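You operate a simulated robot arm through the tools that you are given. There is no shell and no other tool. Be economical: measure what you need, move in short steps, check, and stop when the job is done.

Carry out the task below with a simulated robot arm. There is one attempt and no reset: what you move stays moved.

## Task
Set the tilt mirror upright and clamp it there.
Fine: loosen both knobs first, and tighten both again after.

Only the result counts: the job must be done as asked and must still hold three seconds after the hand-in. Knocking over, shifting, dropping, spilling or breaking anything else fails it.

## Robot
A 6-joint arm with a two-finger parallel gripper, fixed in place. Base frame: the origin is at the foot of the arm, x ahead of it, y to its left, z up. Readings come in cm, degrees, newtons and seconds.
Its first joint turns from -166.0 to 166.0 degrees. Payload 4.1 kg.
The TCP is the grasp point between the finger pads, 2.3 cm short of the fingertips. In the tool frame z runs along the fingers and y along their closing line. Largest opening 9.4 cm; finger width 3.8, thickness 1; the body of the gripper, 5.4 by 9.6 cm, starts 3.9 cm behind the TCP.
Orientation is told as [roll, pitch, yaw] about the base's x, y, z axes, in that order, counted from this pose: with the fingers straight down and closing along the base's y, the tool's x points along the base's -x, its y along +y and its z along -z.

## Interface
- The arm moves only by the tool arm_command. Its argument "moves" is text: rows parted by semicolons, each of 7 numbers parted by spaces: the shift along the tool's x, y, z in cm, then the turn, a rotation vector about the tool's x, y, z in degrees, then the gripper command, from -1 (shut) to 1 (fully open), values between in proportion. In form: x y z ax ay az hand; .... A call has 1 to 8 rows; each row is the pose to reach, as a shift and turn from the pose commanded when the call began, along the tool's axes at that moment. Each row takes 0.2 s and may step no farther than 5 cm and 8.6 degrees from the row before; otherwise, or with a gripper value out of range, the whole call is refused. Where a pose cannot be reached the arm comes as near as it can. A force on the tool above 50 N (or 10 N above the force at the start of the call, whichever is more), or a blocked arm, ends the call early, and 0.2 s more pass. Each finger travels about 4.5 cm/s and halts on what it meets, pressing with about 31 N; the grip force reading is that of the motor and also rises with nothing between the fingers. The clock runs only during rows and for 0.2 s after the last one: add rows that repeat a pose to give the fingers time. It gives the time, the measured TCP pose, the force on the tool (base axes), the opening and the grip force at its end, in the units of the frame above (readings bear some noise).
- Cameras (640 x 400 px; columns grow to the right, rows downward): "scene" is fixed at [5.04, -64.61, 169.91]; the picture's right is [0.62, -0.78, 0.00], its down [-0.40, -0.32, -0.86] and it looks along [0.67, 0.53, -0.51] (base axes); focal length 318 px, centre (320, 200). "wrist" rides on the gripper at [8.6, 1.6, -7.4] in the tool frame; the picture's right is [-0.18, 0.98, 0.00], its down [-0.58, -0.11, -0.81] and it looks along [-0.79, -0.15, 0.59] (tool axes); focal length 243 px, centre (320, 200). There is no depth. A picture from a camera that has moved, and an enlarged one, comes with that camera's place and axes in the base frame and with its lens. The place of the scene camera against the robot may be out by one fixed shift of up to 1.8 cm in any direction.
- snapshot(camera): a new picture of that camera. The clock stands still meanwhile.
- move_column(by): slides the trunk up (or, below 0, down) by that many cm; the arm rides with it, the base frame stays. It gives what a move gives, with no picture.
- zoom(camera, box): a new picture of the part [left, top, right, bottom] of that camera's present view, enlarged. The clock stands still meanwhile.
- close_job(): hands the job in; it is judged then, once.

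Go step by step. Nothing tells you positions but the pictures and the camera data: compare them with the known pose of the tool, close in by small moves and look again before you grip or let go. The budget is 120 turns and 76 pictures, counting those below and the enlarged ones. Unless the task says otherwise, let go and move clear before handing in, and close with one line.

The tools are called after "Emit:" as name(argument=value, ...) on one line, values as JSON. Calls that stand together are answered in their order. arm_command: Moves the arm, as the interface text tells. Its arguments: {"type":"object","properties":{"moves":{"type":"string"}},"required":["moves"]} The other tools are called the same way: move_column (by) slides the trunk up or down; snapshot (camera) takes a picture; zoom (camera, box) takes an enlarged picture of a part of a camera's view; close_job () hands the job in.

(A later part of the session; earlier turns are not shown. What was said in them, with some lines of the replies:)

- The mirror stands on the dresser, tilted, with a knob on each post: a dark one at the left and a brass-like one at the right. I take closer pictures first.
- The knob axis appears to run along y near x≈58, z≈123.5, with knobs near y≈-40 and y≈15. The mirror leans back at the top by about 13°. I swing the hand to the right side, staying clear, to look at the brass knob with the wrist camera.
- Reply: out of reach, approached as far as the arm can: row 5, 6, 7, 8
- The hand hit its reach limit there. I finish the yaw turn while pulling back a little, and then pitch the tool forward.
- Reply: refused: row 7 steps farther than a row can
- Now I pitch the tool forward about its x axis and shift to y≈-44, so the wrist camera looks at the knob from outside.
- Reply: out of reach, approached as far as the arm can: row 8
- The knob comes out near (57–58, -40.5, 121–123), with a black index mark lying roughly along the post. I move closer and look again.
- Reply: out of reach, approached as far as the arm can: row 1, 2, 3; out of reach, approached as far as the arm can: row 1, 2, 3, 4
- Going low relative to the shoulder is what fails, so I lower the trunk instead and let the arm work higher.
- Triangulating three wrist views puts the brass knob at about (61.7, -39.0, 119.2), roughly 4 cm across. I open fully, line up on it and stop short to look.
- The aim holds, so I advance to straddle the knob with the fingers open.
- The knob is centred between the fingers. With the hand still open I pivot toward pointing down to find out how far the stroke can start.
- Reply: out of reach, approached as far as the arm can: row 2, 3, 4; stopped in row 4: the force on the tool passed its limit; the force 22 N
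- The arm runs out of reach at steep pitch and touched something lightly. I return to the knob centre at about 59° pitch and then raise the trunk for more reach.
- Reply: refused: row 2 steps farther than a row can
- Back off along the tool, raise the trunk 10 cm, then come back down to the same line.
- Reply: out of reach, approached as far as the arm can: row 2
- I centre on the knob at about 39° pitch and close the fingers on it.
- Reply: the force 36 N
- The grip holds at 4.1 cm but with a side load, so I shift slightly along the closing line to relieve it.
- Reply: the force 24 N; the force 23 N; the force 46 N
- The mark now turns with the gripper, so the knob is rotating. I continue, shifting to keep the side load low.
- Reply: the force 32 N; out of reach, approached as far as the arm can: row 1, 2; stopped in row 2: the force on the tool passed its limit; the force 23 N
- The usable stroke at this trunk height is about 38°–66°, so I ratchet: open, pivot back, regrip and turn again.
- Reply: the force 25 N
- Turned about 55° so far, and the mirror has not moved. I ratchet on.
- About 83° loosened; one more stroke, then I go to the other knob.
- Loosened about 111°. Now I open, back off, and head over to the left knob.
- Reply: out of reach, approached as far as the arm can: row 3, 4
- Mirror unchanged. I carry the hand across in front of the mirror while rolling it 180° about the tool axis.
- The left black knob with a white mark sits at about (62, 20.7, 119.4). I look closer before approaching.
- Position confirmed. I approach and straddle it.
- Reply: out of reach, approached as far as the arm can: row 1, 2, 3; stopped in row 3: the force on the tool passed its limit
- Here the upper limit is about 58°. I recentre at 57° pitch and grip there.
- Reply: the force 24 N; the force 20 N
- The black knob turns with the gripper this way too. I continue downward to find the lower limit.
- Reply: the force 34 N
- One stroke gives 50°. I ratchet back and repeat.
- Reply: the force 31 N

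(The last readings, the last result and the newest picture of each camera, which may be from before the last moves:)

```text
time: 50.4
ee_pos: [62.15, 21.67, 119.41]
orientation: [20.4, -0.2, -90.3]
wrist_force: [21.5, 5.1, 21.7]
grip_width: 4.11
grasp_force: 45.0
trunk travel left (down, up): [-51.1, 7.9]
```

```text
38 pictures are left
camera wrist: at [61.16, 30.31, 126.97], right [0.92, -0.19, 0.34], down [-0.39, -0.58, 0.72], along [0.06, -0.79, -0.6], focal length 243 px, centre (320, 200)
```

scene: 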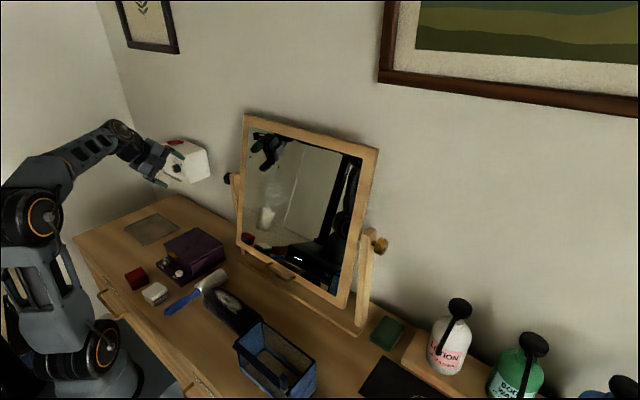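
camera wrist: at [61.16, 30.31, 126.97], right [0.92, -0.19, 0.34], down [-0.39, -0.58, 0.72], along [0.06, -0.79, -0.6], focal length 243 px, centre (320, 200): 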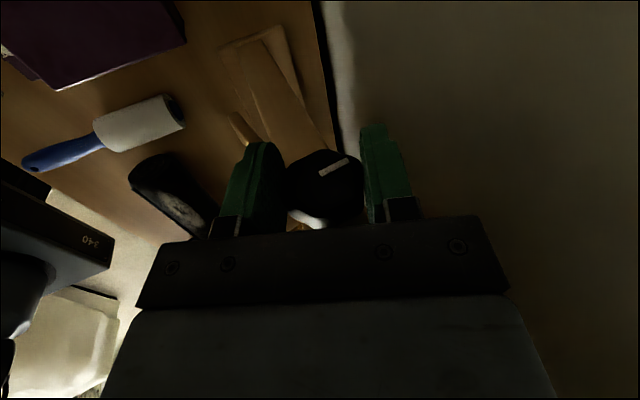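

Emit:
arm_command(moves="0 0.2 0 4 0 0 -0.6; 0 0.3 0 8 0 0 -0.6; 0 0.3 0 13 0 0 -0.6")

Emit:
arm_command(moves="0 0 0 0 0 0 0.6; 0 0 0 0 0 0 0.6; 0 0 -5 0 0 0 0.6; 0 -1 -10 0 0 0 0.6; 0 -4 -13 -8 0 0 0.6; 0 -8 -13 -16 0 0 0.6; 0 -12 -12 -24 0 0 0.6")

Emit:
snapshot(camera="scene")

```text
time: 51.2
ee_pos: [62.44, 21.73, 119.42]
orientation: [7.2, -0.1, -90.5]
wrist_force: [17.7, 4.8, 12.8]
grip_width: 4.15
grasp_force: 44.9
trunk travel left (down, up): [-51.1, 7.9]
```

```text
refused: row 4 steps farther than a row can; nothing moved
```

```text
37 pictures are left
```

scene: 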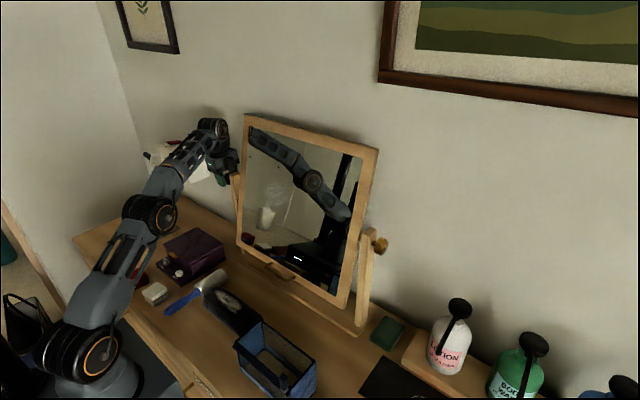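

Mirror still stands as before; both knobs are loosened about 100°+. I release and back away up and forward.

Emit:
arm_command(moves="0 0 0 0 0 0 0.6; 0 0 0 0 0 0 0.6; 0 0 -4 0 0 0 0.6; 0 -1 -8 0 0 0 0.6; 0 -4 -10 -8 0 0 0.6; 0 -8 -10 -16 0 0 0; 0 -12 -10 -24 0 0 -1; 0 -16 -9 -32 0 0 -1")

Emit:
zoom(camera="scene", box=[200, 100, 420, 340])

```text
time: 53.0
ee_pos: [45.53, 22.07, 126.24]
orientation: [39.3, -0.2, -90.4]
wrist_force: [-1.0, -0.3, 0.6]
grip_width: 0.55
grasp_force: 0.0
out of reach, approached as far as the arm can: row 3, 4
trunk travel left (down, up): [-51.1, 7.9]
```

```text
1.67 times, centred on (310, 220) of scene
camera zoom: at [5.04, -64.61, 169.91], right [0.62, -0.78, 0.0], down [-0.4, -0.32, -0.86], along [0.67, 0.53, -0.51], focal length 530 px, centre (337, 167)
```

zoom: 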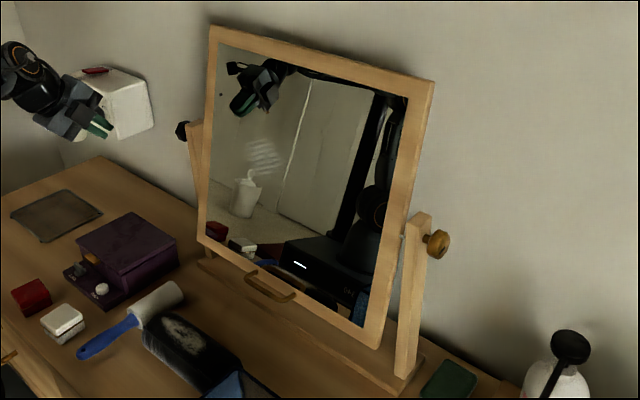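

The handle is at the bottom rail's middle, near (55, -9, 98). I bring the closed hand in front of it to look.

Emit:
arm_command(moves="-4.4 -1 0 0 0 0 -1; -8.8 -2 0 0 0 0 -1; -13.2 -3 0 0 0 0 -1; -17.6 -4 1 0 0 0 -1; -22 -5.5 2 0 0 0 -1; -26.4 -7 3 0 0 0 -1; -30.8 -8 4 0 0 0 -1; -31 -9.4 5.2 0 0 0 -1")

Emit:
snapshot(camera="wrist")

Emit:
snapshot(camera="scene")

```text
time: 54.8
ee_pos: [40.76, -9.3, 116.57]
orientation: [39.1, -0.4, -90.5]
wrist_force: [0.3, 0.1, -0.8]
grip_width: 0.0
grasp_force: 30.4
trunk travel left (down, up): [-51.1, 7.9]
```

```text
35 pictures are left
camera wrist: at [37.41, -0.68, 123.27], right [0.76, -0.19, 0.62], down [-0.6, -0.57, 0.56], along [0.25, -0.8, -0.55], focal length 243 px, centre (320, 200)
```

wrist: 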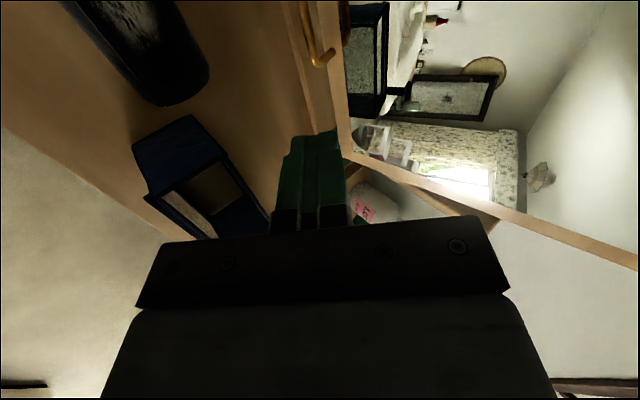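

```text
34 pictures are left
```

scene: 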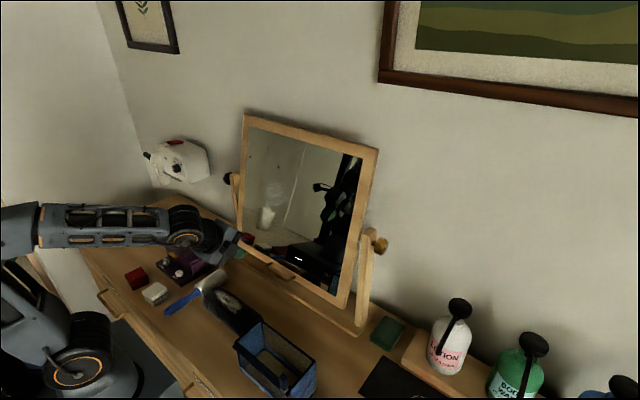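

The handle hangs on the bottom rail; I'll push there with closed fingertips. I move down in front of it first.

Emit:
arm_command(moves="0 -1 3.5 0 0 0 -1; 0 -2 7 0 0 0 -1; 0 -3 10.5 0 0 0 -1; 0 -3.1 14 0 0 0 -1")

Emit:
snapshot(camera="wrist")

Emit:
zoom(camera="scene", box=[220, 220, 380, 320])

```text
time: 55.8
ee_pos: [47.31, -9.65, 103.67]
orientation: [39.1, -0.4, -90.5]
wrist_force: [-1.1, -0.3, -0.3]
grip_width: 0.0
grasp_force: 30.6
trunk travel left (down, up): [-51.1, 7.9]
```

```text
33 pictures are left
camera wrist: at [43.9, -0.88, 110.35], right [0.76, -0.19, 0.62], down [-0.6, -0.57, 0.56], along [0.25, -0.8, -0.55], focal length 243 px, centre (320, 200)
```

wrist: 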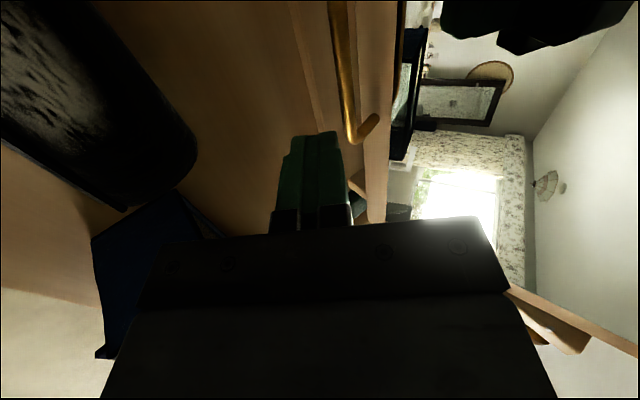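

```text
4.00 times, centred on (300, 270) of scene
camera zoom: at [5.04, -64.61, 169.91], right [0.62, -0.78, 0.0], down [-0.4, -0.32, -0.86], along [0.67, 0.53, -0.51], focal length 1272 px, centre (400, -80)
```

zoom: 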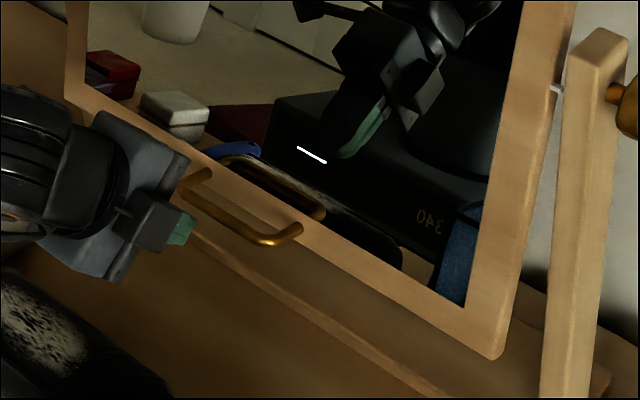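

The handle bar lies at about x 53.5, z 98.6. I lower the fingertips to it and then push forward in small steps.

Emit:
arm_command(moves="0 -0.8 2.3 0 0 0 -1; 0 -0.8 3.8 0 0 0 -1; 0 0.1 4.6 0 0 0 -1")

Emit:
arm_command(moves="0 0.65 0.7 0 0 0 -1; 0 1.3 1.5 0 0 0 -1; 0 1.95 2.3 0 0 0 -1")

Emit:
zoom(camera="scene", box=[200, 100, 420, 340])

```text
time: 56.6
ee_pos: [50.3, -9.61, 100.23]
orientation: [39.0, -0.4, -90.5]
wrist_force: [-0.1, 0.0, 0.3]
grip_width: 0.0
grasp_force: 30.9
trunk travel left (down, up): [-51.1, 7.9]
```

```text
time: 57.4
ee_pos: [53.37, -9.51, 99.77]
orientation: [39.1, -0.2, -90.5]
wrist_force: [-0.2, 0.8, 0.2]
grip_width: 0.0
grasp_force: 30.8
trunk travel left (down, up): [-51.1, 7.9]
```

```text
1.67 times, centred on (310, 220) of scene
camera zoom: at [5.04, -64.61, 169.91], right [0.62, -0.78, 0.0], down [-0.4, -0.32, -0.86], along [0.67, 0.53, -0.51], focal length 530 px, centre (337, 167)
```

zoom: 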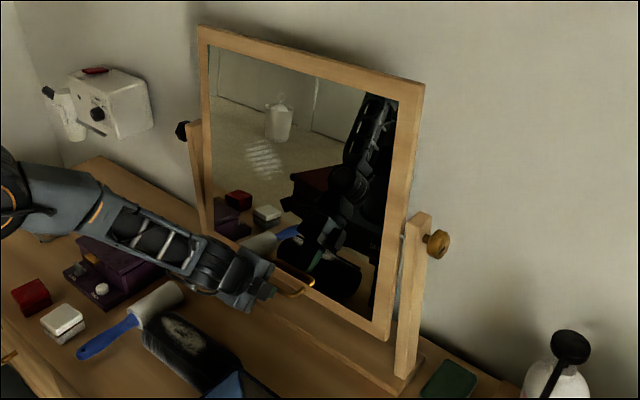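

The mirror swings easily and is about halfway. I push on slowly.

Emit:
arm_command(moves="0 0.35 0.5 0 0 0 -1; 0 0.7 1 0 0 0 -1; 0 1.05 1.5 0 0 0 -1")

Emit:
zoom(camera="scene", box=[310, 120, 400, 345])

```text
time: 58.2
ee_pos: [55.12, -9.32, 99.03]
orientation: [39.0, -0.4, -90.3]
wrist_force: [-0.5, 0.5, -0.7]
grip_width: 0.02
grasp_force: 31.2
trunk travel left (down, up): [-51.1, 7.9]
```

```text
1.78 times, centred on (355, 232) of scene
camera zoom: at [5.04, -64.61, 169.91], right [0.62, -0.78, 0.0], down [-0.4, -0.32, -0.86], along [0.67, 0.53, -0.51], focal length 565 px, centre (258, 142)
```

zoom: 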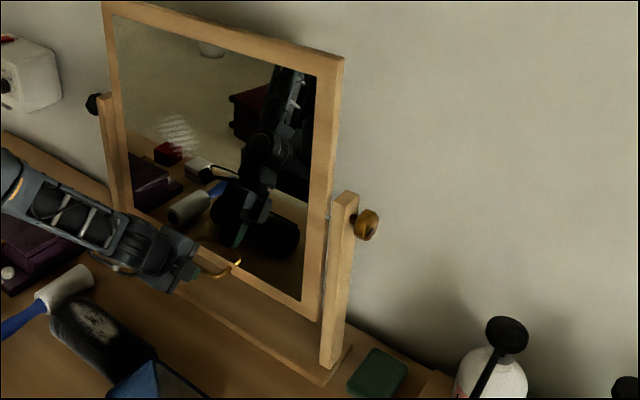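

Nearly there. I measure edges at high zoom.

Emit:
zoom(camera="scene", box=[320, 140, 400, 190])

Emit:
zoom(camera="scene", box=[320, 225, 400, 275])

Emit:
zoom(camera="scene", box=[320, 285, 400, 335])

```text
8.00 times, centred on (360, 165) of scene
camera zoom: at [5.04, -64.61, 169.91], right [0.62, -0.78, 0.0], down [-0.4, -0.32, -0.86], along [0.67, 0.53, -0.51], focal length 2543 px, centre (0, 480)
```

zoom: 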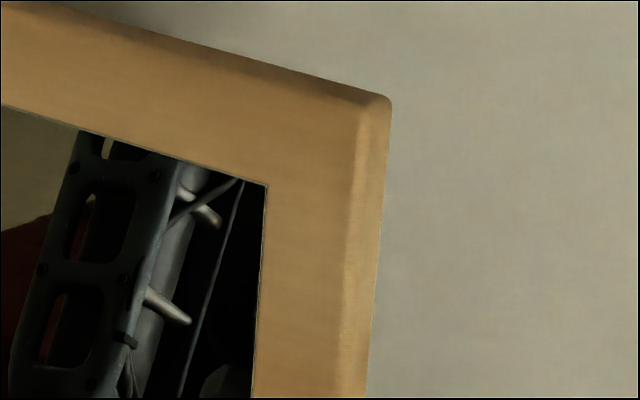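

```text
8.00 times, centred on (360, 250) of scene
camera zoom: at [5.04, -64.61, 169.91], right [0.62, -0.78, 0.0], down [-0.4, -0.32, -0.86], along [0.67, 0.53, -0.51], focal length 2543 px, centre (0, -200)
```

zoom: 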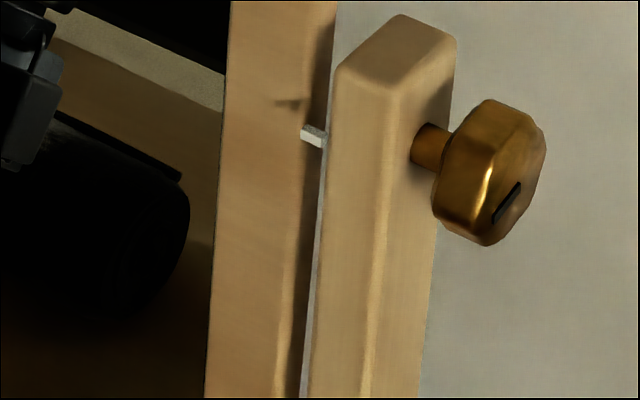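

```text
8.00 times, centred on (360, 310) of scene
camera zoom: at [5.04, -64.61, 169.91], right [0.62, -0.78, 0.0], down [-0.4, -0.32, -0.86], along [0.67, 0.53, -0.51], focal length 2543 px, centre (0, -680)
```

zoom: 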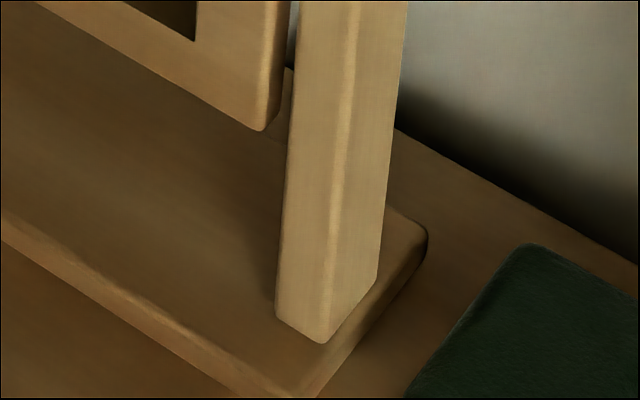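

About 1° of backward tilt remains (post edges confirm the vertical direction). I push another 0.35 cm, back off, and measure again.

Emit:
arm_command(moves="0 0.1 0.15 0 0 0 -1; 0 0.2 0.3 0 0 0 -1; 0 0.2 0.3 0 0 0 -1")

Emit:
arm_command(moves="0 -1.2 -1.6 0 0 0 -1; 0 -2.4 -3.2 0 0 0 -1; 0 -4 -6 0 0 0 -1; 0 -4 -6 0 0 0 -1; 0 -4 -6 0 0 0 -1")

Emit:
zoom(camera="scene", box=[320, 140, 400, 190])

Emit:
zoom(camera="scene", box=[320, 285, 400, 335])

```text
time: 59.0
ee_pos: [55.28, -9.52, 99.13]
orientation: [39.2, -0.3, -90.4]
wrist_force: [1.9, -0.2, -0.6]
grip_width: 0.01
grasp_force: 30.8
trunk travel left (down, up): [-51.1, 7.9]
```

```text
time: 60.2
ee_pos: [48.34, -9.39, 101.13]
orientation: [39.1, -0.3, -90.4]
wrist_force: [0.4, -0.4, -0.1]
grip_width: 0.02
grasp_force: 30.5
trunk travel left (down, up): [-51.1, 7.9]
```

```text
8.00 times, centred on (360, 165) of scene
camera zoom: at [5.04, -64.61, 169.91], right [0.62, -0.78, 0.0], down [-0.4, -0.32, -0.86], along [0.67, 0.53, -0.51], focal length 2543 px, centre (0, 480)
```

zoom: 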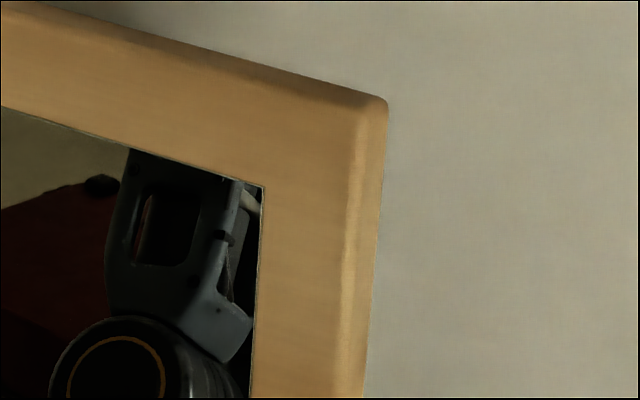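

```text
8.00 times, centred on (360, 310) of scene
camera zoom: at [5.04, -64.61, 169.91], right [0.62, -0.78, 0.0], down [-0.4, -0.32, -0.86], along [0.67, 0.53, -0.51], focal length 2543 px, centre (0, -680)
```

zoom: 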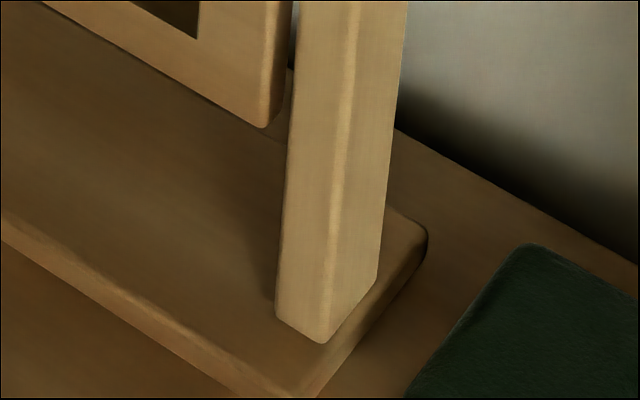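

It stays where it is put. About 0.5° remains, so one more tiny push.

Emit:
arm_command(moves="0 1.6 2.8 0 0 0 -1; 0 2.8 4.4 0 0 0 -1; 0 4.0 6.0 0 0 0 -1; 0 4.16 6.2 0 0 0 -1; 0 4.16 6.2 0 0 0 -1")

Emit:
arm_command(moves="0 -1.2 -1.6 0 0 0 -1; 0 -2.4 -3.2 0 0 0 -1; 0 -4 -6 0 0 0 -1; 0 -4 -10 0 0 0 0; 0 -4 -14 0 0 0 1")

Emit:
zoom(camera="scene", box=[320, 140, 400, 190])

Emit:
zoom(camera="scene", box=[320, 285, 400, 335])

```text
time: 61.4
ee_pos: [55.78, -9.63, 98.95]
orientation: [39.1, -0.3, -90.5]
wrist_force: [-0.6, -0.8, 0.2]
grip_width: 0.01
grasp_force: 30.9
trunk travel left (down, up): [-51.1, 7.9]
```

```text
time: 62.6
ee_pos: [43.83, -9.49, 107.29]
orientation: [39.1, -0.4, -90.4]
wrist_force: [0.4, 0.1, 0.0]
grip_width: 4.96
grasp_force: 0.1
trunk travel left (down, up): [-51.1, 7.9]
```

```text
8.00 times, centred on (360, 165) of scene
camera zoom: at [5.04, -64.61, 169.91], right [0.62, -0.78, 0.0], down [-0.4, -0.32, -0.86], along [0.67, 0.53, -0.51], focal length 2543 px, centre (0, 480)
```

zoom: 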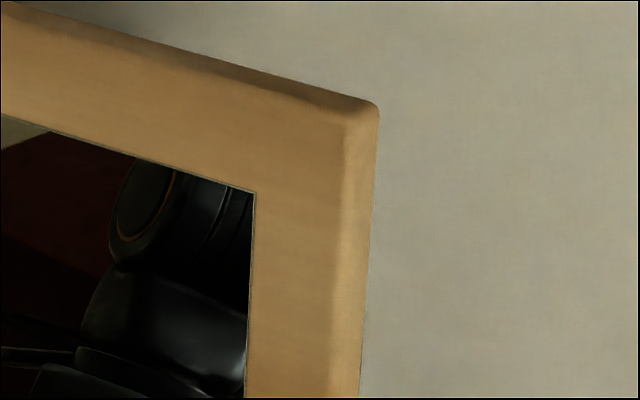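

```text
8.00 times, centred on (360, 310) of scene
camera zoom: at [5.04, -64.61, 169.91], right [0.62, -0.78, 0.0], down [-0.4, -0.32, -0.86], along [0.67, 0.53, -0.51], focal length 2543 px, centre (0, -680)
```

zoom: 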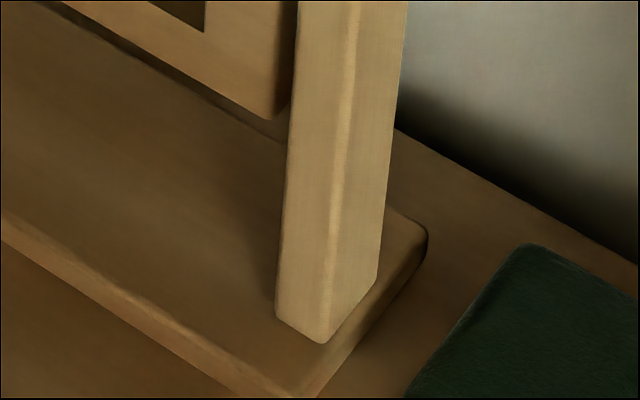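

Slope now shows the mirror within about half a degree of upright. Next I tighten the left knob: I go back to it.

Emit:
arm_command(moves="3.9 1.5 -1.85 0 0 0 1; 7.8 3 -3.7 0 0 0 1; 11.7 4.5 -5.55 0 0 0 1; 15.6 6 -7.4 0 0 0 1; 19.5 7.5 -9.25 0 0 0 1; 23.4 9 -11.1 0 0 0 1; 27.3 10.5 -12.95 0 0 0 1; 31.1 12 -14.8 0 0 0 1")

```text
time: 64.4
ee_pos: [43.98, 22.01, 126.1]
orientation: [39.2, -0.4, -90.5]
wrist_force: [0.6, -0.1, 0.3]
grip_width: 9.41
grasp_force: 0.1
trunk travel left (down, up): [-51.1, 7.9]
```

Emit:
arm_command(moves="-0.1 4 0 0 0 0 1; -0.2 8 1 0 0 0 1; -0.3 10 4 0 0 0 1; -0.3 10 8 0 0 0 1; -0.3 10 12 0 0 0 1; -0.3 10 16.7 0 0 0 1")

Emit:
arm_command(moves="0 0 0 8 0 0 1; 0 0 0 16 0 0 1; 0 0 0 24 0 0 1; 0 0 0 32 0 0 1; 0 0 0 32 0 0 0.2; 0 0 0 32 0 0 -0.2; 0 0 0 32 0 0 -0.6; 0 0 0 32 0 0 -0.6")

Emit:
snapshot(camera="wrist")

```text
time: 65.8
ee_pos: [62.0, 21.48, 119.45]
orientation: [39.1, -0.2, -90.3]
wrist_force: [1.0, 0.0, 0.0]
grip_width: 9.4
grasp_force: 0.0
trunk travel left (down, up): [-51.1, 7.9]
```

```text
time: 67.6
ee_pos: [62.36, 21.3, 119.57]
orientation: [7.2, -0.3, -90.5]
wrist_force: [12.3, 2.4, 5.0]
grip_width: 4.16
grasp_force: 39.5
trunk travel left (down, up): [-51.1, 7.9]
```

```text
22 pictures are left
camera wrist: at [63.06, 30.04, 127.03], right [0.97, -0.19, 0.12], down [-0.21, -0.58, 0.79], along [-0.08, -0.79, -0.6], focal length 243 px, centre (320, 200)
```

wrist: 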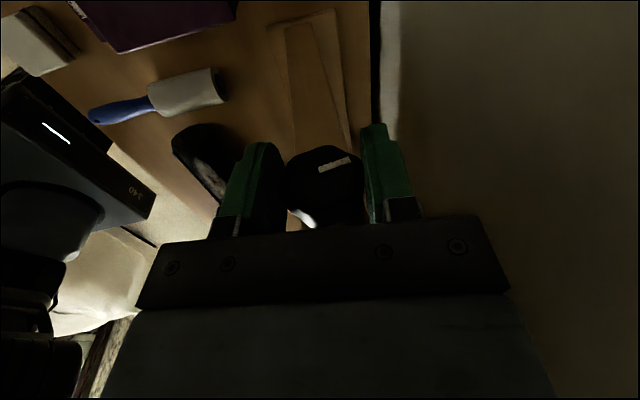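

Gripped as I left it. Now I turn it back (tightening).

Emit:
arm_command(moves="0 0 0 -6 0 0 -0.6; 0 0 0 -13 0 0 -0.6; 0 0 0 -20 0 0 -0.6; 0 0 0 -27 0 0 -0.6; 0 0 0 -34 0 0 -0.6; 0 0 0 -42 0 0 -0.6; 0 -0.1 0 -49 0 0 -0.6")

Emit:
arm_command(moves="0 0 0 0 0 0 0.6; 0 0 0 0 0 0 0.6; 0 0 0 8.2 0 0 0.6; 0 0 0 16.4 0 0 0.6; 0 0 0 24.6 0 0 0.6; 0 0 0 32.8 0 0 0.6; 0 0 0 41 0 0 0.6; 0 0 0 49 0 0 0.6")

Emit:
arm_command(moves="0 0 0 0 0 0 0; 0 0 0 0 0 0 -0.6; 0 0 0 0 0 0 -0.6; 0 0 0 -8 0 0 -0.6; 0 0 0 -16 0 0 -0.6; 0 0 0 -24 0 0 -0.6; 0 0 0 -32 0 0 -0.6; 0 0 0 -40 0 0 -0.6")

Emit:
snapshot(camera="wrist")

```text
time: 69.2
ee_pos: [61.96, 21.24, 119.45]
orientation: [55.9, -0.3, -90.6]
wrist_force: [-17.6, -0.5, -16.0]
grip_width: 4.18
grasp_force: 45.2
trunk travel left (down, up): [-51.1, 7.9]
```

```text
time: 71.0
ee_pos: [62.26, 21.39, 119.37]
orientation: [6.9, -0.3, -90.3]
wrist_force: [-0.6, 0.2, -0.6]
grip_width: 7.51
grasp_force: 0.2
trunk travel left (down, up): [-51.1, 7.9]
```

```text
time: 72.8
ee_pos: [61.93, 21.37, 119.38]
orientation: [47.0, -0.5, -90.5]
wrist_force: [-5.5, -1.0, -5.2]
grip_width: 4.16
grasp_force: 45.3
trunk travel left (down, up): [-51.1, 7.9]
```

```text
21 pictures are left
camera wrist: at [57.76, 30.1, 125.48], right [0.67, -0.19, 0.72], down [-0.67, -0.57, 0.47], along [0.32, -0.8, -0.51], focal length 243 px, centre (320, 200)
```

wrist: 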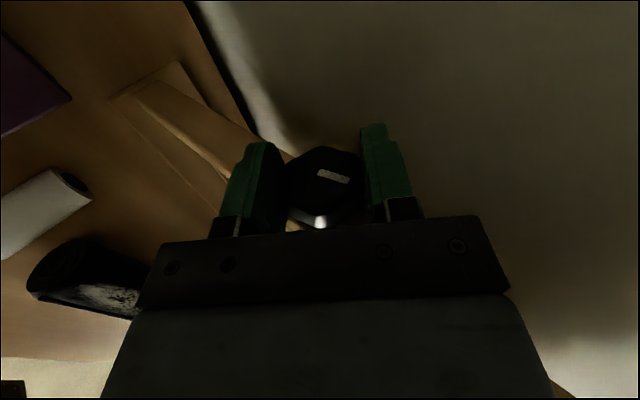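

Emit:
arm_command(moves="0 0 0 -5 0 0 -0.6; 0 0 0 -10 0 0 -0.6")

Emit:
arm_command(moves="0 0 0 0 0 0 0.6; 0 0 0 0 0 0 0.6; 0 0 0 8 0 0 0.6; 0 0 0 16 0 0 0.6; 0 0 0 24 0 0 0.6; 0 0 0 24 0 0 0; 0 0 0 24 0 0 -0.6; 0 0 0 24 0 0 -0.6")

Emit:
arm_command(moves="0 0 0 0 0 0 -0.6; 0 0 0 -5 0 0 -0.6; 0 0 0 -10 0 0 -0.6; 0 0 0 -15 0 0 -0.6; 0 0 0 -20 0 0 -0.6; 0 0 0 -24 0 0 -0.6")

Emit:
snapshot(camera="wrist")

```text
time: 73.4
ee_pos: [61.97, 21.48, 119.23]
orientation: [56.9, -0.3, -90.5]
wrist_force: [-15.6, -3.9, -17.1]
grip_width: 4.13
grasp_force: 44.9
trunk travel left (down, up): [-51.1, 7.9]
```

```text
time: 75.2
ee_pos: [62.09, 21.18, 119.51]
orientation: [33.0, -0.2, -90.5]
wrist_force: [-1.5, 0.0, -1.7]
grip_width: 4.18
grasp_force: 42.2
trunk travel left (down, up): [-51.1, 7.9]
```

```text
time: 76.6
ee_pos: [61.91, 21.37, 119.42]
orientation: [56.8, -0.3, -90.7]
wrist_force: [-26.8, -4.1, -19.8]
grip_width: 4.18
grasp_force: 44.8
trunk travel left (down, up): [-51.1, 7.9]
```

```text
20 pictures are left
camera wrist: at [56.53, 30.12, 124.7], right [0.53, -0.19, 0.82], down [-0.74, -0.57, 0.35], along [0.41, -0.8, -0.44], focal length 243 px, centre (320, 200)
```

wrist: 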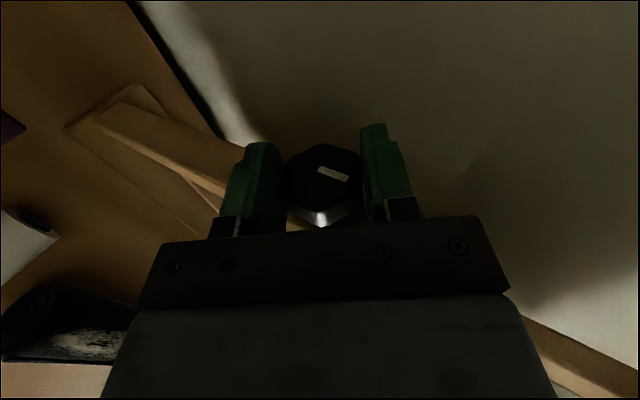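

The mark is back at its original angle and the grip slipped past it: the left knob is at its tight stop. I release, back off and check the mirror angle.

Emit:
arm_command(moves="0 0 0 0 0 0 0.7; 0 0 0 0 0 0 0.7; 0 0 -3.5 0 0 0 0.8; 0 0 -7 3 0 0 0.8; 0 0 -11 10 0 0 0.8; 0 0 -15 16 0 0 0.8; 0 0 -19 16 0 0 0.8")

Emit:
zoom(camera="scene", box=[320, 140, 400, 190])

Emit:
zoom(camera="scene", box=[320, 285, 400, 335])

```text
time: 78.2
ee_pos: [46.13, 21.49, 130.01]
orientation: [41.0, -0.4, -90.4]
wrist_force: [0.1, 0.8, 0.5]
grip_width: 8.49
grasp_force: 0.1
trunk travel left (down, up): [-51.1, 7.9]
```

```text
8.00 times, centred on (360, 165) of scene
camera zoom: at [5.04, -64.61, 169.91], right [0.62, -0.78, 0.0], down [-0.4, -0.32, -0.86], along [0.67, 0.53, -0.51], focal length 2543 px, centre (0, 480)
```

zoom: 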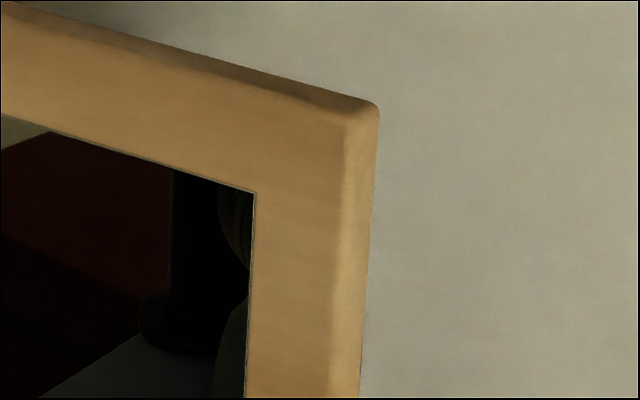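

```text
8.00 times, centred on (360, 310) of scene
camera zoom: at [5.04, -64.61, 169.91], right [0.62, -0.78, 0.0], down [-0.4, -0.32, -0.86], along [0.67, 0.53, -0.51], focal length 2543 px, centre (0, -680)
```

zoom: 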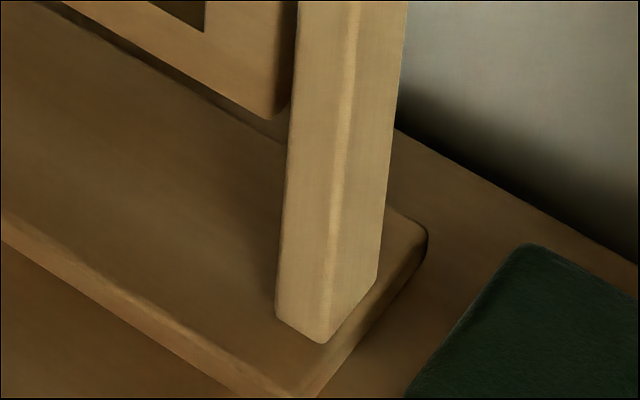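

The mirror hasn't moved. I cross back to the right knob, rolling the hand back.

Emit:
arm_command(moves="-2.75 0 0 0 0 -8.5 0.8; -5.5 0 0 0 0 -17 0.8; -8.25 0 0 0 0 -25.5 0.8; -11 0 0 0 0 -34 0.8; -13.75 0 0 0 0 -42.5 0.8; -16.5 0 0 0 0 -51 0.8; -19.25 0 0 0 0 -59.5 0.8; -22 0 0 0 0 -68 0.8")

Emit:
arm_command(moves="-1.03 -2.55 0 0 0 -8.5 0.8; -2.06 -5.1 0 0 0 -17 0.8; -3.1 -7.65 0 0 0 -25.5 0.8; -4.13 -10.2 0 0 0 -34 0.8; -5.15 -12.75 0 0 0 -42.5 0.8; -6.2 -15.3 0 0 0 -51 0.8; -7.2 -17.85 0 0 0 -59.5 0.8; -8.25 -20.4 0 0 0 -68 0.8")

Emit:
arm_command(moves="1.8 -1.7 0 0 0 -7.4 0.8; 3.6 -3.5 0 0 0 -14.8 0.8; 5.4 -5.2 0 0 0 -22.2 0.8; 7.2 -7 0 0 0 -29.6 0.8; 9.2 -8.9 0 0 0 -37 0.8; 11 -10.6 0 0 0 -44 0.8; 12.6 -12.2 0 0 0 -44 1")

Emit:
snapshot(camera="wrist")

```text
time: 80.0
ee_pos: [46.01, -0.48, 130.09]
orientation: [17.9, -37.7, -28.6]
wrist_force: [-0.2, -0.2, 0.8]
grip_width: 8.48
grasp_force: 0.1
trunk travel left (down, up): [-51.1, 7.9]
```

```text
time: 81.8
ee_pos: [45.86, -22.57, 130.14]
orientation: [-32.3, -26.8, 53.6]
wrist_force: [0.6, 0.0, 0.2]
grip_width: 8.46
grasp_force: 0.1
trunk travel left (down, up): [-51.1, 7.9]
```

```text
time: 83.4
ee_pos: [45.88, -40.01, 130.26]
orientation: [-41.1, 0.3, 89.6]
wrist_force: [0.2, 0.2, 1.2]
grip_width: 9.41
grasp_force: 0.0
trunk travel left (down, up): [-51.1, 7.9]
```

```text
17 pictures are left
camera wrist: at [39.71, -48.59, 134.71], right [-0.74, 0.19, -0.65], down [-0.44, 0.59, 0.68], along [0.51, 0.79, -0.35], focal length 243 px, centre (320, 200)
```

wrist: 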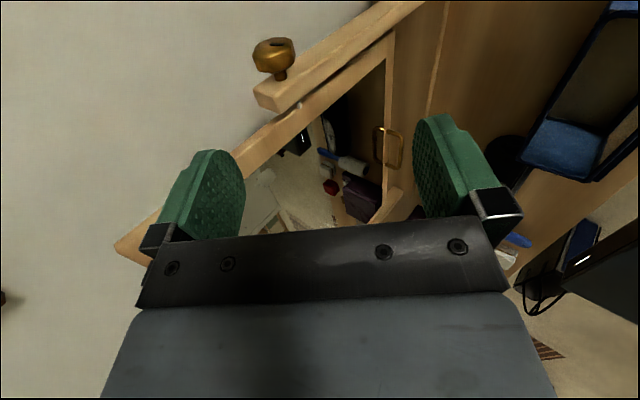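

I approach the brass knob and straddle it, pivoting to 66° pitch before gripping.

Emit:
arm_command(moves="0 -2.5 2 0 0 0 1; 0 -5 5 0 0 0 1; 0 -5 9 0 0 0 1; 0 -5 13 0 0 0 1; 0 -5 16 0 0 0 1; 0 -5 18.9 0 0 0 1")

Emit:
arm_command(moves="0 0 0 8.3 0 0 1; 0 0 0 16.6 0 0 1; 0 0 0 24.5 0 0 1; 0 0 0 24.5 0 0 0.2; 0 0 0 24.5 0 0 -0.2; 0 0 0 24.5 0 0 -0.6; 0 0 0 24.5 0 0 -0.6")

Emit:
snapshot(camera="wrist")

```text
time: 84.8
ee_pos: [61.72, -40.01, 119.14]
orientation: [-41.2, 0.3, 89.5]
wrist_force: [0.2, -0.4, 0.4]
grip_width: 9.41
grasp_force: 0.1
trunk travel left (down, up): [-51.1, 7.9]
```

```text
time: 86.4
ee_pos: [61.94, -40.12, 119.24]
orientation: [-65.4, 0.3, 89.5]
wrist_force: [-1.6, 1.0, -2.6]
grip_width: 4.13
grasp_force: 39.7
trunk travel left (down, up): [-51.1, 7.9]
```

```text
16 pictures are left
camera wrist: at [54.28, -48.67, 120.84], right [-0.41, 0.18, -0.9], down [-0.68, 0.59, 0.43], along [0.61, 0.79, -0.11], focal length 243 px, centre (320, 200)
```

wrist: 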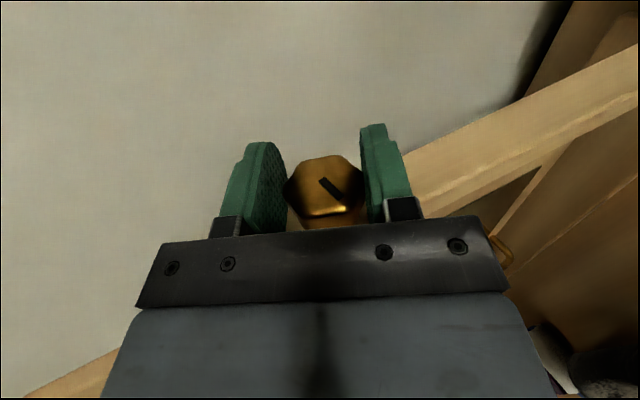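

Gripped as before. I tighten stroke by stroke, 27° each.

Emit:
arm_command(moves="0 0 0 -6 0 0 -0.6; 0 0 0 -12 0 0 -0.6; 0 0 0 -18 0 0 -0.6; 0 0 0 -24 0 0 -0.6; 0 0 0 -27 0 0 -0.6")

Emit:
arm_command(moves="0 0 0 0 0 0 0.6; 0 0 0 0 0 0 0.6; 0 0 0 7 0 0 0.6; 0 0 0 14 0 0 0.6; 0 0 0 21 0 0 0.6; 0 0 0 27 0 0 0.6; 0 0 0 27 0 0 0; 0 0 0 27 0 0 -0.6")

Emit:
arm_command(moves="0 0 0 0 0 0 -0.6; 0 0 0 0 0 0 -0.6; 0 0 0 -6 0 0 -0.6; 0 0 0 -12 0 0 -0.6; 0 0 0 -18 0 0 -0.6; 0 0 0 -24 0 0 -0.6; 0 0 0 -27 0 0 -0.6")

Emit:
arm_command(moves="0 0 0 0 0 0 0.6; 0 0 0 0 0 0 0.6; 0 0 0 7 0 0 0.6; 0 0 0 14 0 0 0.6; 0 0 0 21 0 0 0.6; 0 0 0 27 0 0 0.6; 0 0 0 27 0 0 0; 0 0 0 27 0 0 -0.6")

Emit:
snapshot(camera="wrist")

```text
time: 87.6
ee_pos: [61.92, -40.19, 119.46]
orientation: [-38.8, 0.4, 89.7]
wrist_force: [8.5, -1.3, 10.8]
grip_width: 4.11
grasp_force: 45.0
trunk travel left (down, up): [-51.1, 7.9]
```

```text
time: 89.4
ee_pos: [61.91, -40.13, 119.24]
orientation: [-65.5, 0.3, 89.4]
wrist_force: [-0.4, 0.2, -0.3]
grip_width: 4.09
grasp_force: 21.1
trunk travel left (down, up): [-51.1, 7.9]
```

```text
time: 91.0
ee_pos: [62.0, -40.33, 119.45]
orientation: [-38.8, 0.4, 89.5]
wrist_force: [15.6, -10.1, 17.6]
grip_width: 4.06
grasp_force: 45.0
trunk travel left (down, up): [-51.1, 7.9]
```

```text
time: 92.8
ee_pos: [62.0, -40.23, 119.23]
orientation: [-65.5, 0.4, 89.5]
wrist_force: [-1.6, 0.1, -2.0]
grip_width: 4.08
grasp_force: 21.4
trunk travel left (down, up): [-51.1, 7.9]
```

```text
15 pictures are left
camera wrist: at [54.38, -48.8, 120.8], right [-0.41, 0.18, -0.9], down [-0.68, 0.59, 0.43], along [0.61, 0.79, -0.11], focal length 243 px, centre (320, 200)
```

wrist: 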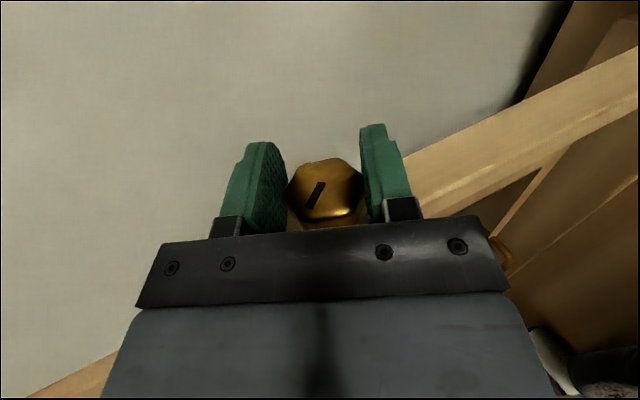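

Following well. More strokes until it stops.

Emit:
arm_command(moves="0 0 0 0 0 0 -0.6; 0 0 0 0 0 0 -0.6; 0 0 0 -6 0 0 -0.6; 0 0 0 -12 0 0 -0.6; 0 0 0 -18 0 0 -0.6; 0 0 0 -24 0 0 -0.6; 0 0 0 -27 0 0 -0.6")

Emit:
arm_command(moves="0 0 0 0 0 0 0.6; 0 0 0 0 0 0 0.6; 0 0 0 7 0 0 0.6; 0 0 0 14 0 0 0.6; 0 0 0 21 0 0 0.6; 0 0 0 27 0 0 0.6; 0 0 0 27 0 0 0; 0 0 0 27 0 0 -0.6")

Emit:
arm_command(moves="0 0 0 0 0 0 -0.6; 0 0 0 0 0 0 -0.6; 0 0 0 -6 0 0 -0.6; 0 0 0 -12 0 0 -0.6; 0 0 0 -18 0 0 -0.6; 0 0 0 -24 0 0 -0.6; 0 0 0 -27 0 0 -0.6")

Emit:
arm_command(moves="0 0 0 0 0 0 0.6; 0 0 0 0 0 0 0.6; 0 0 0 7 0 0 0.6; 0 0 0 14 0 0 0.6; 0 0 0 21 0 0 0.6; 0 0 0 27 0 0 0.6; 0 0 0 27 0 0 0; 0 0 0 27 0 0 -0.6")

Emit:
snapshot(camera="wrist")

```text
time: 94.4
ee_pos: [61.95, -40.37, 119.42]
orientation: [-38.7, 0.4, 89.5]
wrist_force: [15.4, -9.0, 14.7]
grip_width: 4.1
grasp_force: 45.0
trunk travel left (down, up): [-51.1, 7.9]
```

```text
time: 96.2
ee_pos: [61.92, -40.22, 119.3]
orientation: [-65.6, 0.3, 89.6]
wrist_force: [0.7, 0.1, 1.5]
grip_width: 4.12
grasp_force: 21.2
trunk travel left (down, up): [-51.1, 7.9]
```

```text
time: 97.8
ee_pos: [61.85, -40.3, 119.57]
orientation: [-38.9, 0.5, 89.4]
wrist_force: [15.0, -9.1, 21.4]
grip_width: 4.08
grasp_force: 45.2
trunk travel left (down, up): [-51.1, 7.9]
```

```text
time: 99.6
ee_pos: [61.85, -40.29, 119.24]
orientation: [-65.6, 0.4, 89.5]
wrist_force: [-1.8, 0.5, -0.7]
grip_width: 4.09
grasp_force: 21.4
trunk travel left (down, up): [-51.1, 7.9]
```

```text
14 pictures are left
camera wrist: at [54.3, -48.82, 120.83], right [-0.4, 0.18, -0.9], down [-0.68, 0.59, 0.43], along [0.61, 0.79, -0.11], focal length 243 px, centre (320, 200)
```

wrist: 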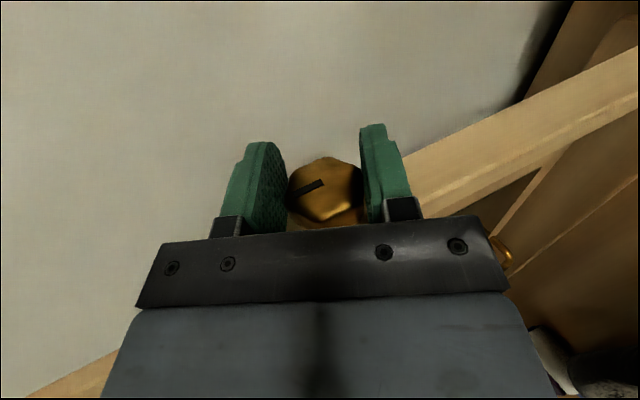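

The mark is back at its starting angle. One more stroke shows whether it is at its stop.

Emit:
arm_command(moves="0 0 0 0 0 0 -0.6; 0 0 0 0 0 0 -0.6; 0 0 0 -6 0 0 -0.6; 0 0 0 -12 0 0 -0.6; 0 0 0 -18 0 0 -0.6; 0 0 0 -24 0 0 -0.6; 0 0 0 -27 0 0 -0.6")

Emit:
snapshot(camera="wrist")

```text
time: 101.2
ee_pos: [62.1, -40.26, 119.51]
orientation: [-38.9, 0.4, 89.4]
wrist_force: [13.4, -11.8, 17.2]
grip_width: 4.08
grasp_force: 44.9
trunk travel left (down, up): [-51.1, 7.9]
```

```text
13 pictures are left
camera wrist: at [55.88, -48.86, 124.32], right [-0.76, 0.19, -0.62], down [-0.41, 0.59, 0.69], along [0.5, 0.78, -0.37], focal length 243 px, centre (320, 200)
```

wrist: 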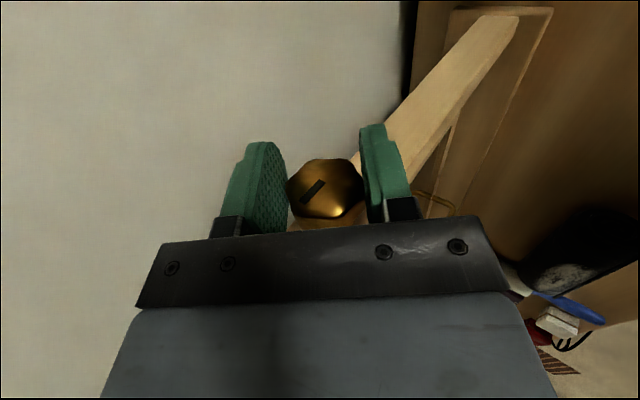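

The grip slipped against the knob's stop, a few degrees past its original position, so it's tight. I release, back away, and check the result.

Emit:
arm_command(moves="0 0 0 0 0 0 0.7; 0 0 0 0 0 0 0.8; 0 0 -4 0 0 0 0.8; 0 1 -8 0 0 0 0.8; 0 2 -12 0 0 0 0.8; 0 4 -15 0 0 0 0.8; 0 7 -17 0 0 0 0.8; 0 9 -18 0 0 0 0.8")

Emit:
zoom(camera="scene", box=[320, 140, 400, 190])

Emit:
zoom(camera="scene", box=[320, 285, 400, 335])

Emit:
snapshot(camera="scene")

Emit:
snapshot(camera="wrist")

```text
time: 103.0
ee_pos: [43.77, -40.12, 127.89]
orientation: [-38.6, 0.3, 89.6]
wrist_force: [-0.3, 0.1, 0.6]
grip_width: 8.46
grasp_force: 0.1
trunk travel left (down, up): [-51.1, 7.9]
```

```text
8.00 times, centred on (360, 165) of scene
camera zoom: at [5.04, -64.61, 169.91], right [0.62, -0.78, 0.0], down [-0.4, -0.32, -0.86], along [0.67, 0.53, -0.51], focal length 2543 px, centre (0, 480)
```

zoom: 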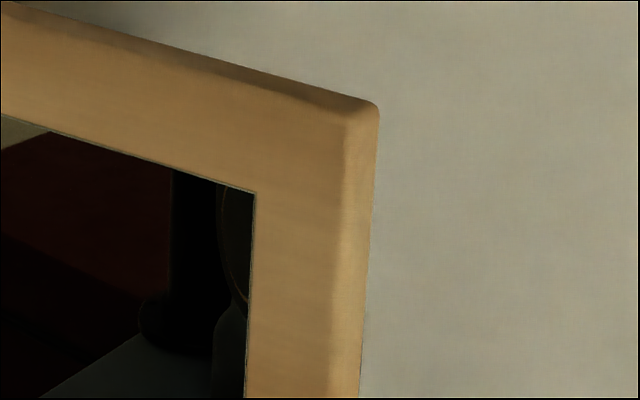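

```text
8.00 times, centred on (360, 310) of scene
camera zoom: at [5.04, -64.61, 169.91], right [0.62, -0.78, 0.0], down [-0.4, -0.32, -0.86], along [0.67, 0.53, -0.51], focal length 2543 px, centre (0, -680)
```

zoom: 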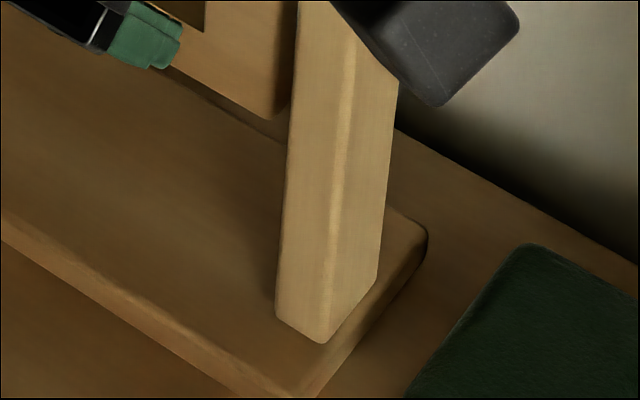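

```text
10 pictures are left
```

scene: 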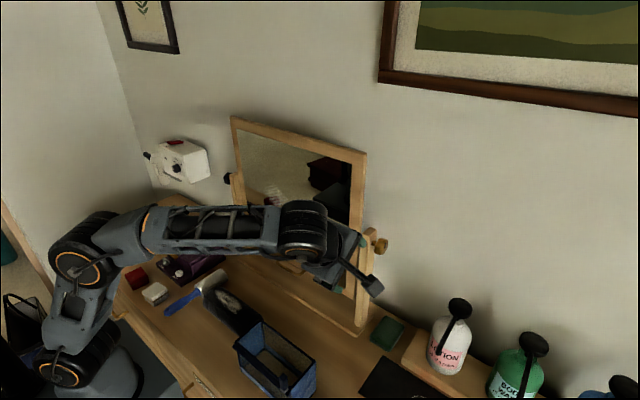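

```text
9 pictures are left
camera wrist: at [37.65, -48.67, 132.67], right [-0.77, 0.19, -0.61], down [-0.41, 0.59, 0.69], along [0.49, 0.79, -0.37], focal length 243 px, centre (320, 200)
```

wrist: 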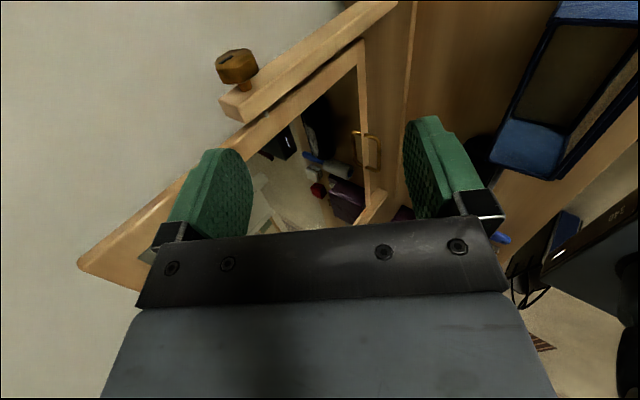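

Mirror held still through tightening. One independent check of its verticality with the wrist camera.

Emit:
zoom(camera="wrist", box=[208, 0, 400, 120])

Emit:
zoom(camera="wrist", box=[60, 150, 300, 300])

```text
3.33 times, centred on (304, 60) of wrist
camera zoom: at [37.65, -48.67, 132.67], right [-0.77, 0.19, -0.61], down [-0.41, 0.59, 0.69], along [0.49, 0.79, -0.37], focal length 809 px, centre (373, 667)
```

zoom: 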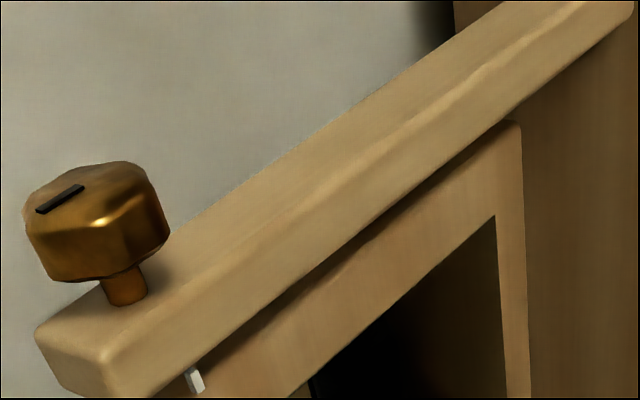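

```text
2.67 times, centred on (180, 225) of wrist
camera zoom: at [37.65, -48.67, 132.67], right [-0.77, 0.19, -0.61], down [-0.41, 0.59, 0.69], along [0.49, 0.79, -0.37], focal length 647 px, centre (693, 133)
```

zoom: 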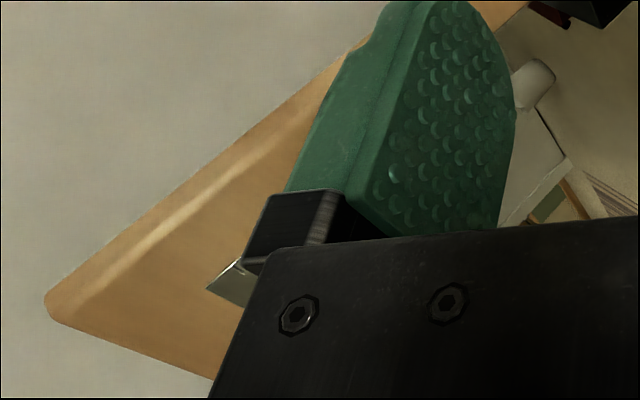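

Both views agree that the mirror edge points at the vertical vanishing point to within about half a degree, both knobs are tight and the hand is clear. I hand in now.

Emit:
close_job()

```text
The job is handed in.
```

The mirror is upright to within about half a degree and stayed put while I tightened both knobs again. Each knob turned until the grip slipped, with its mark back at or just past where it started. The hand is open and clear, and the job is handed in.
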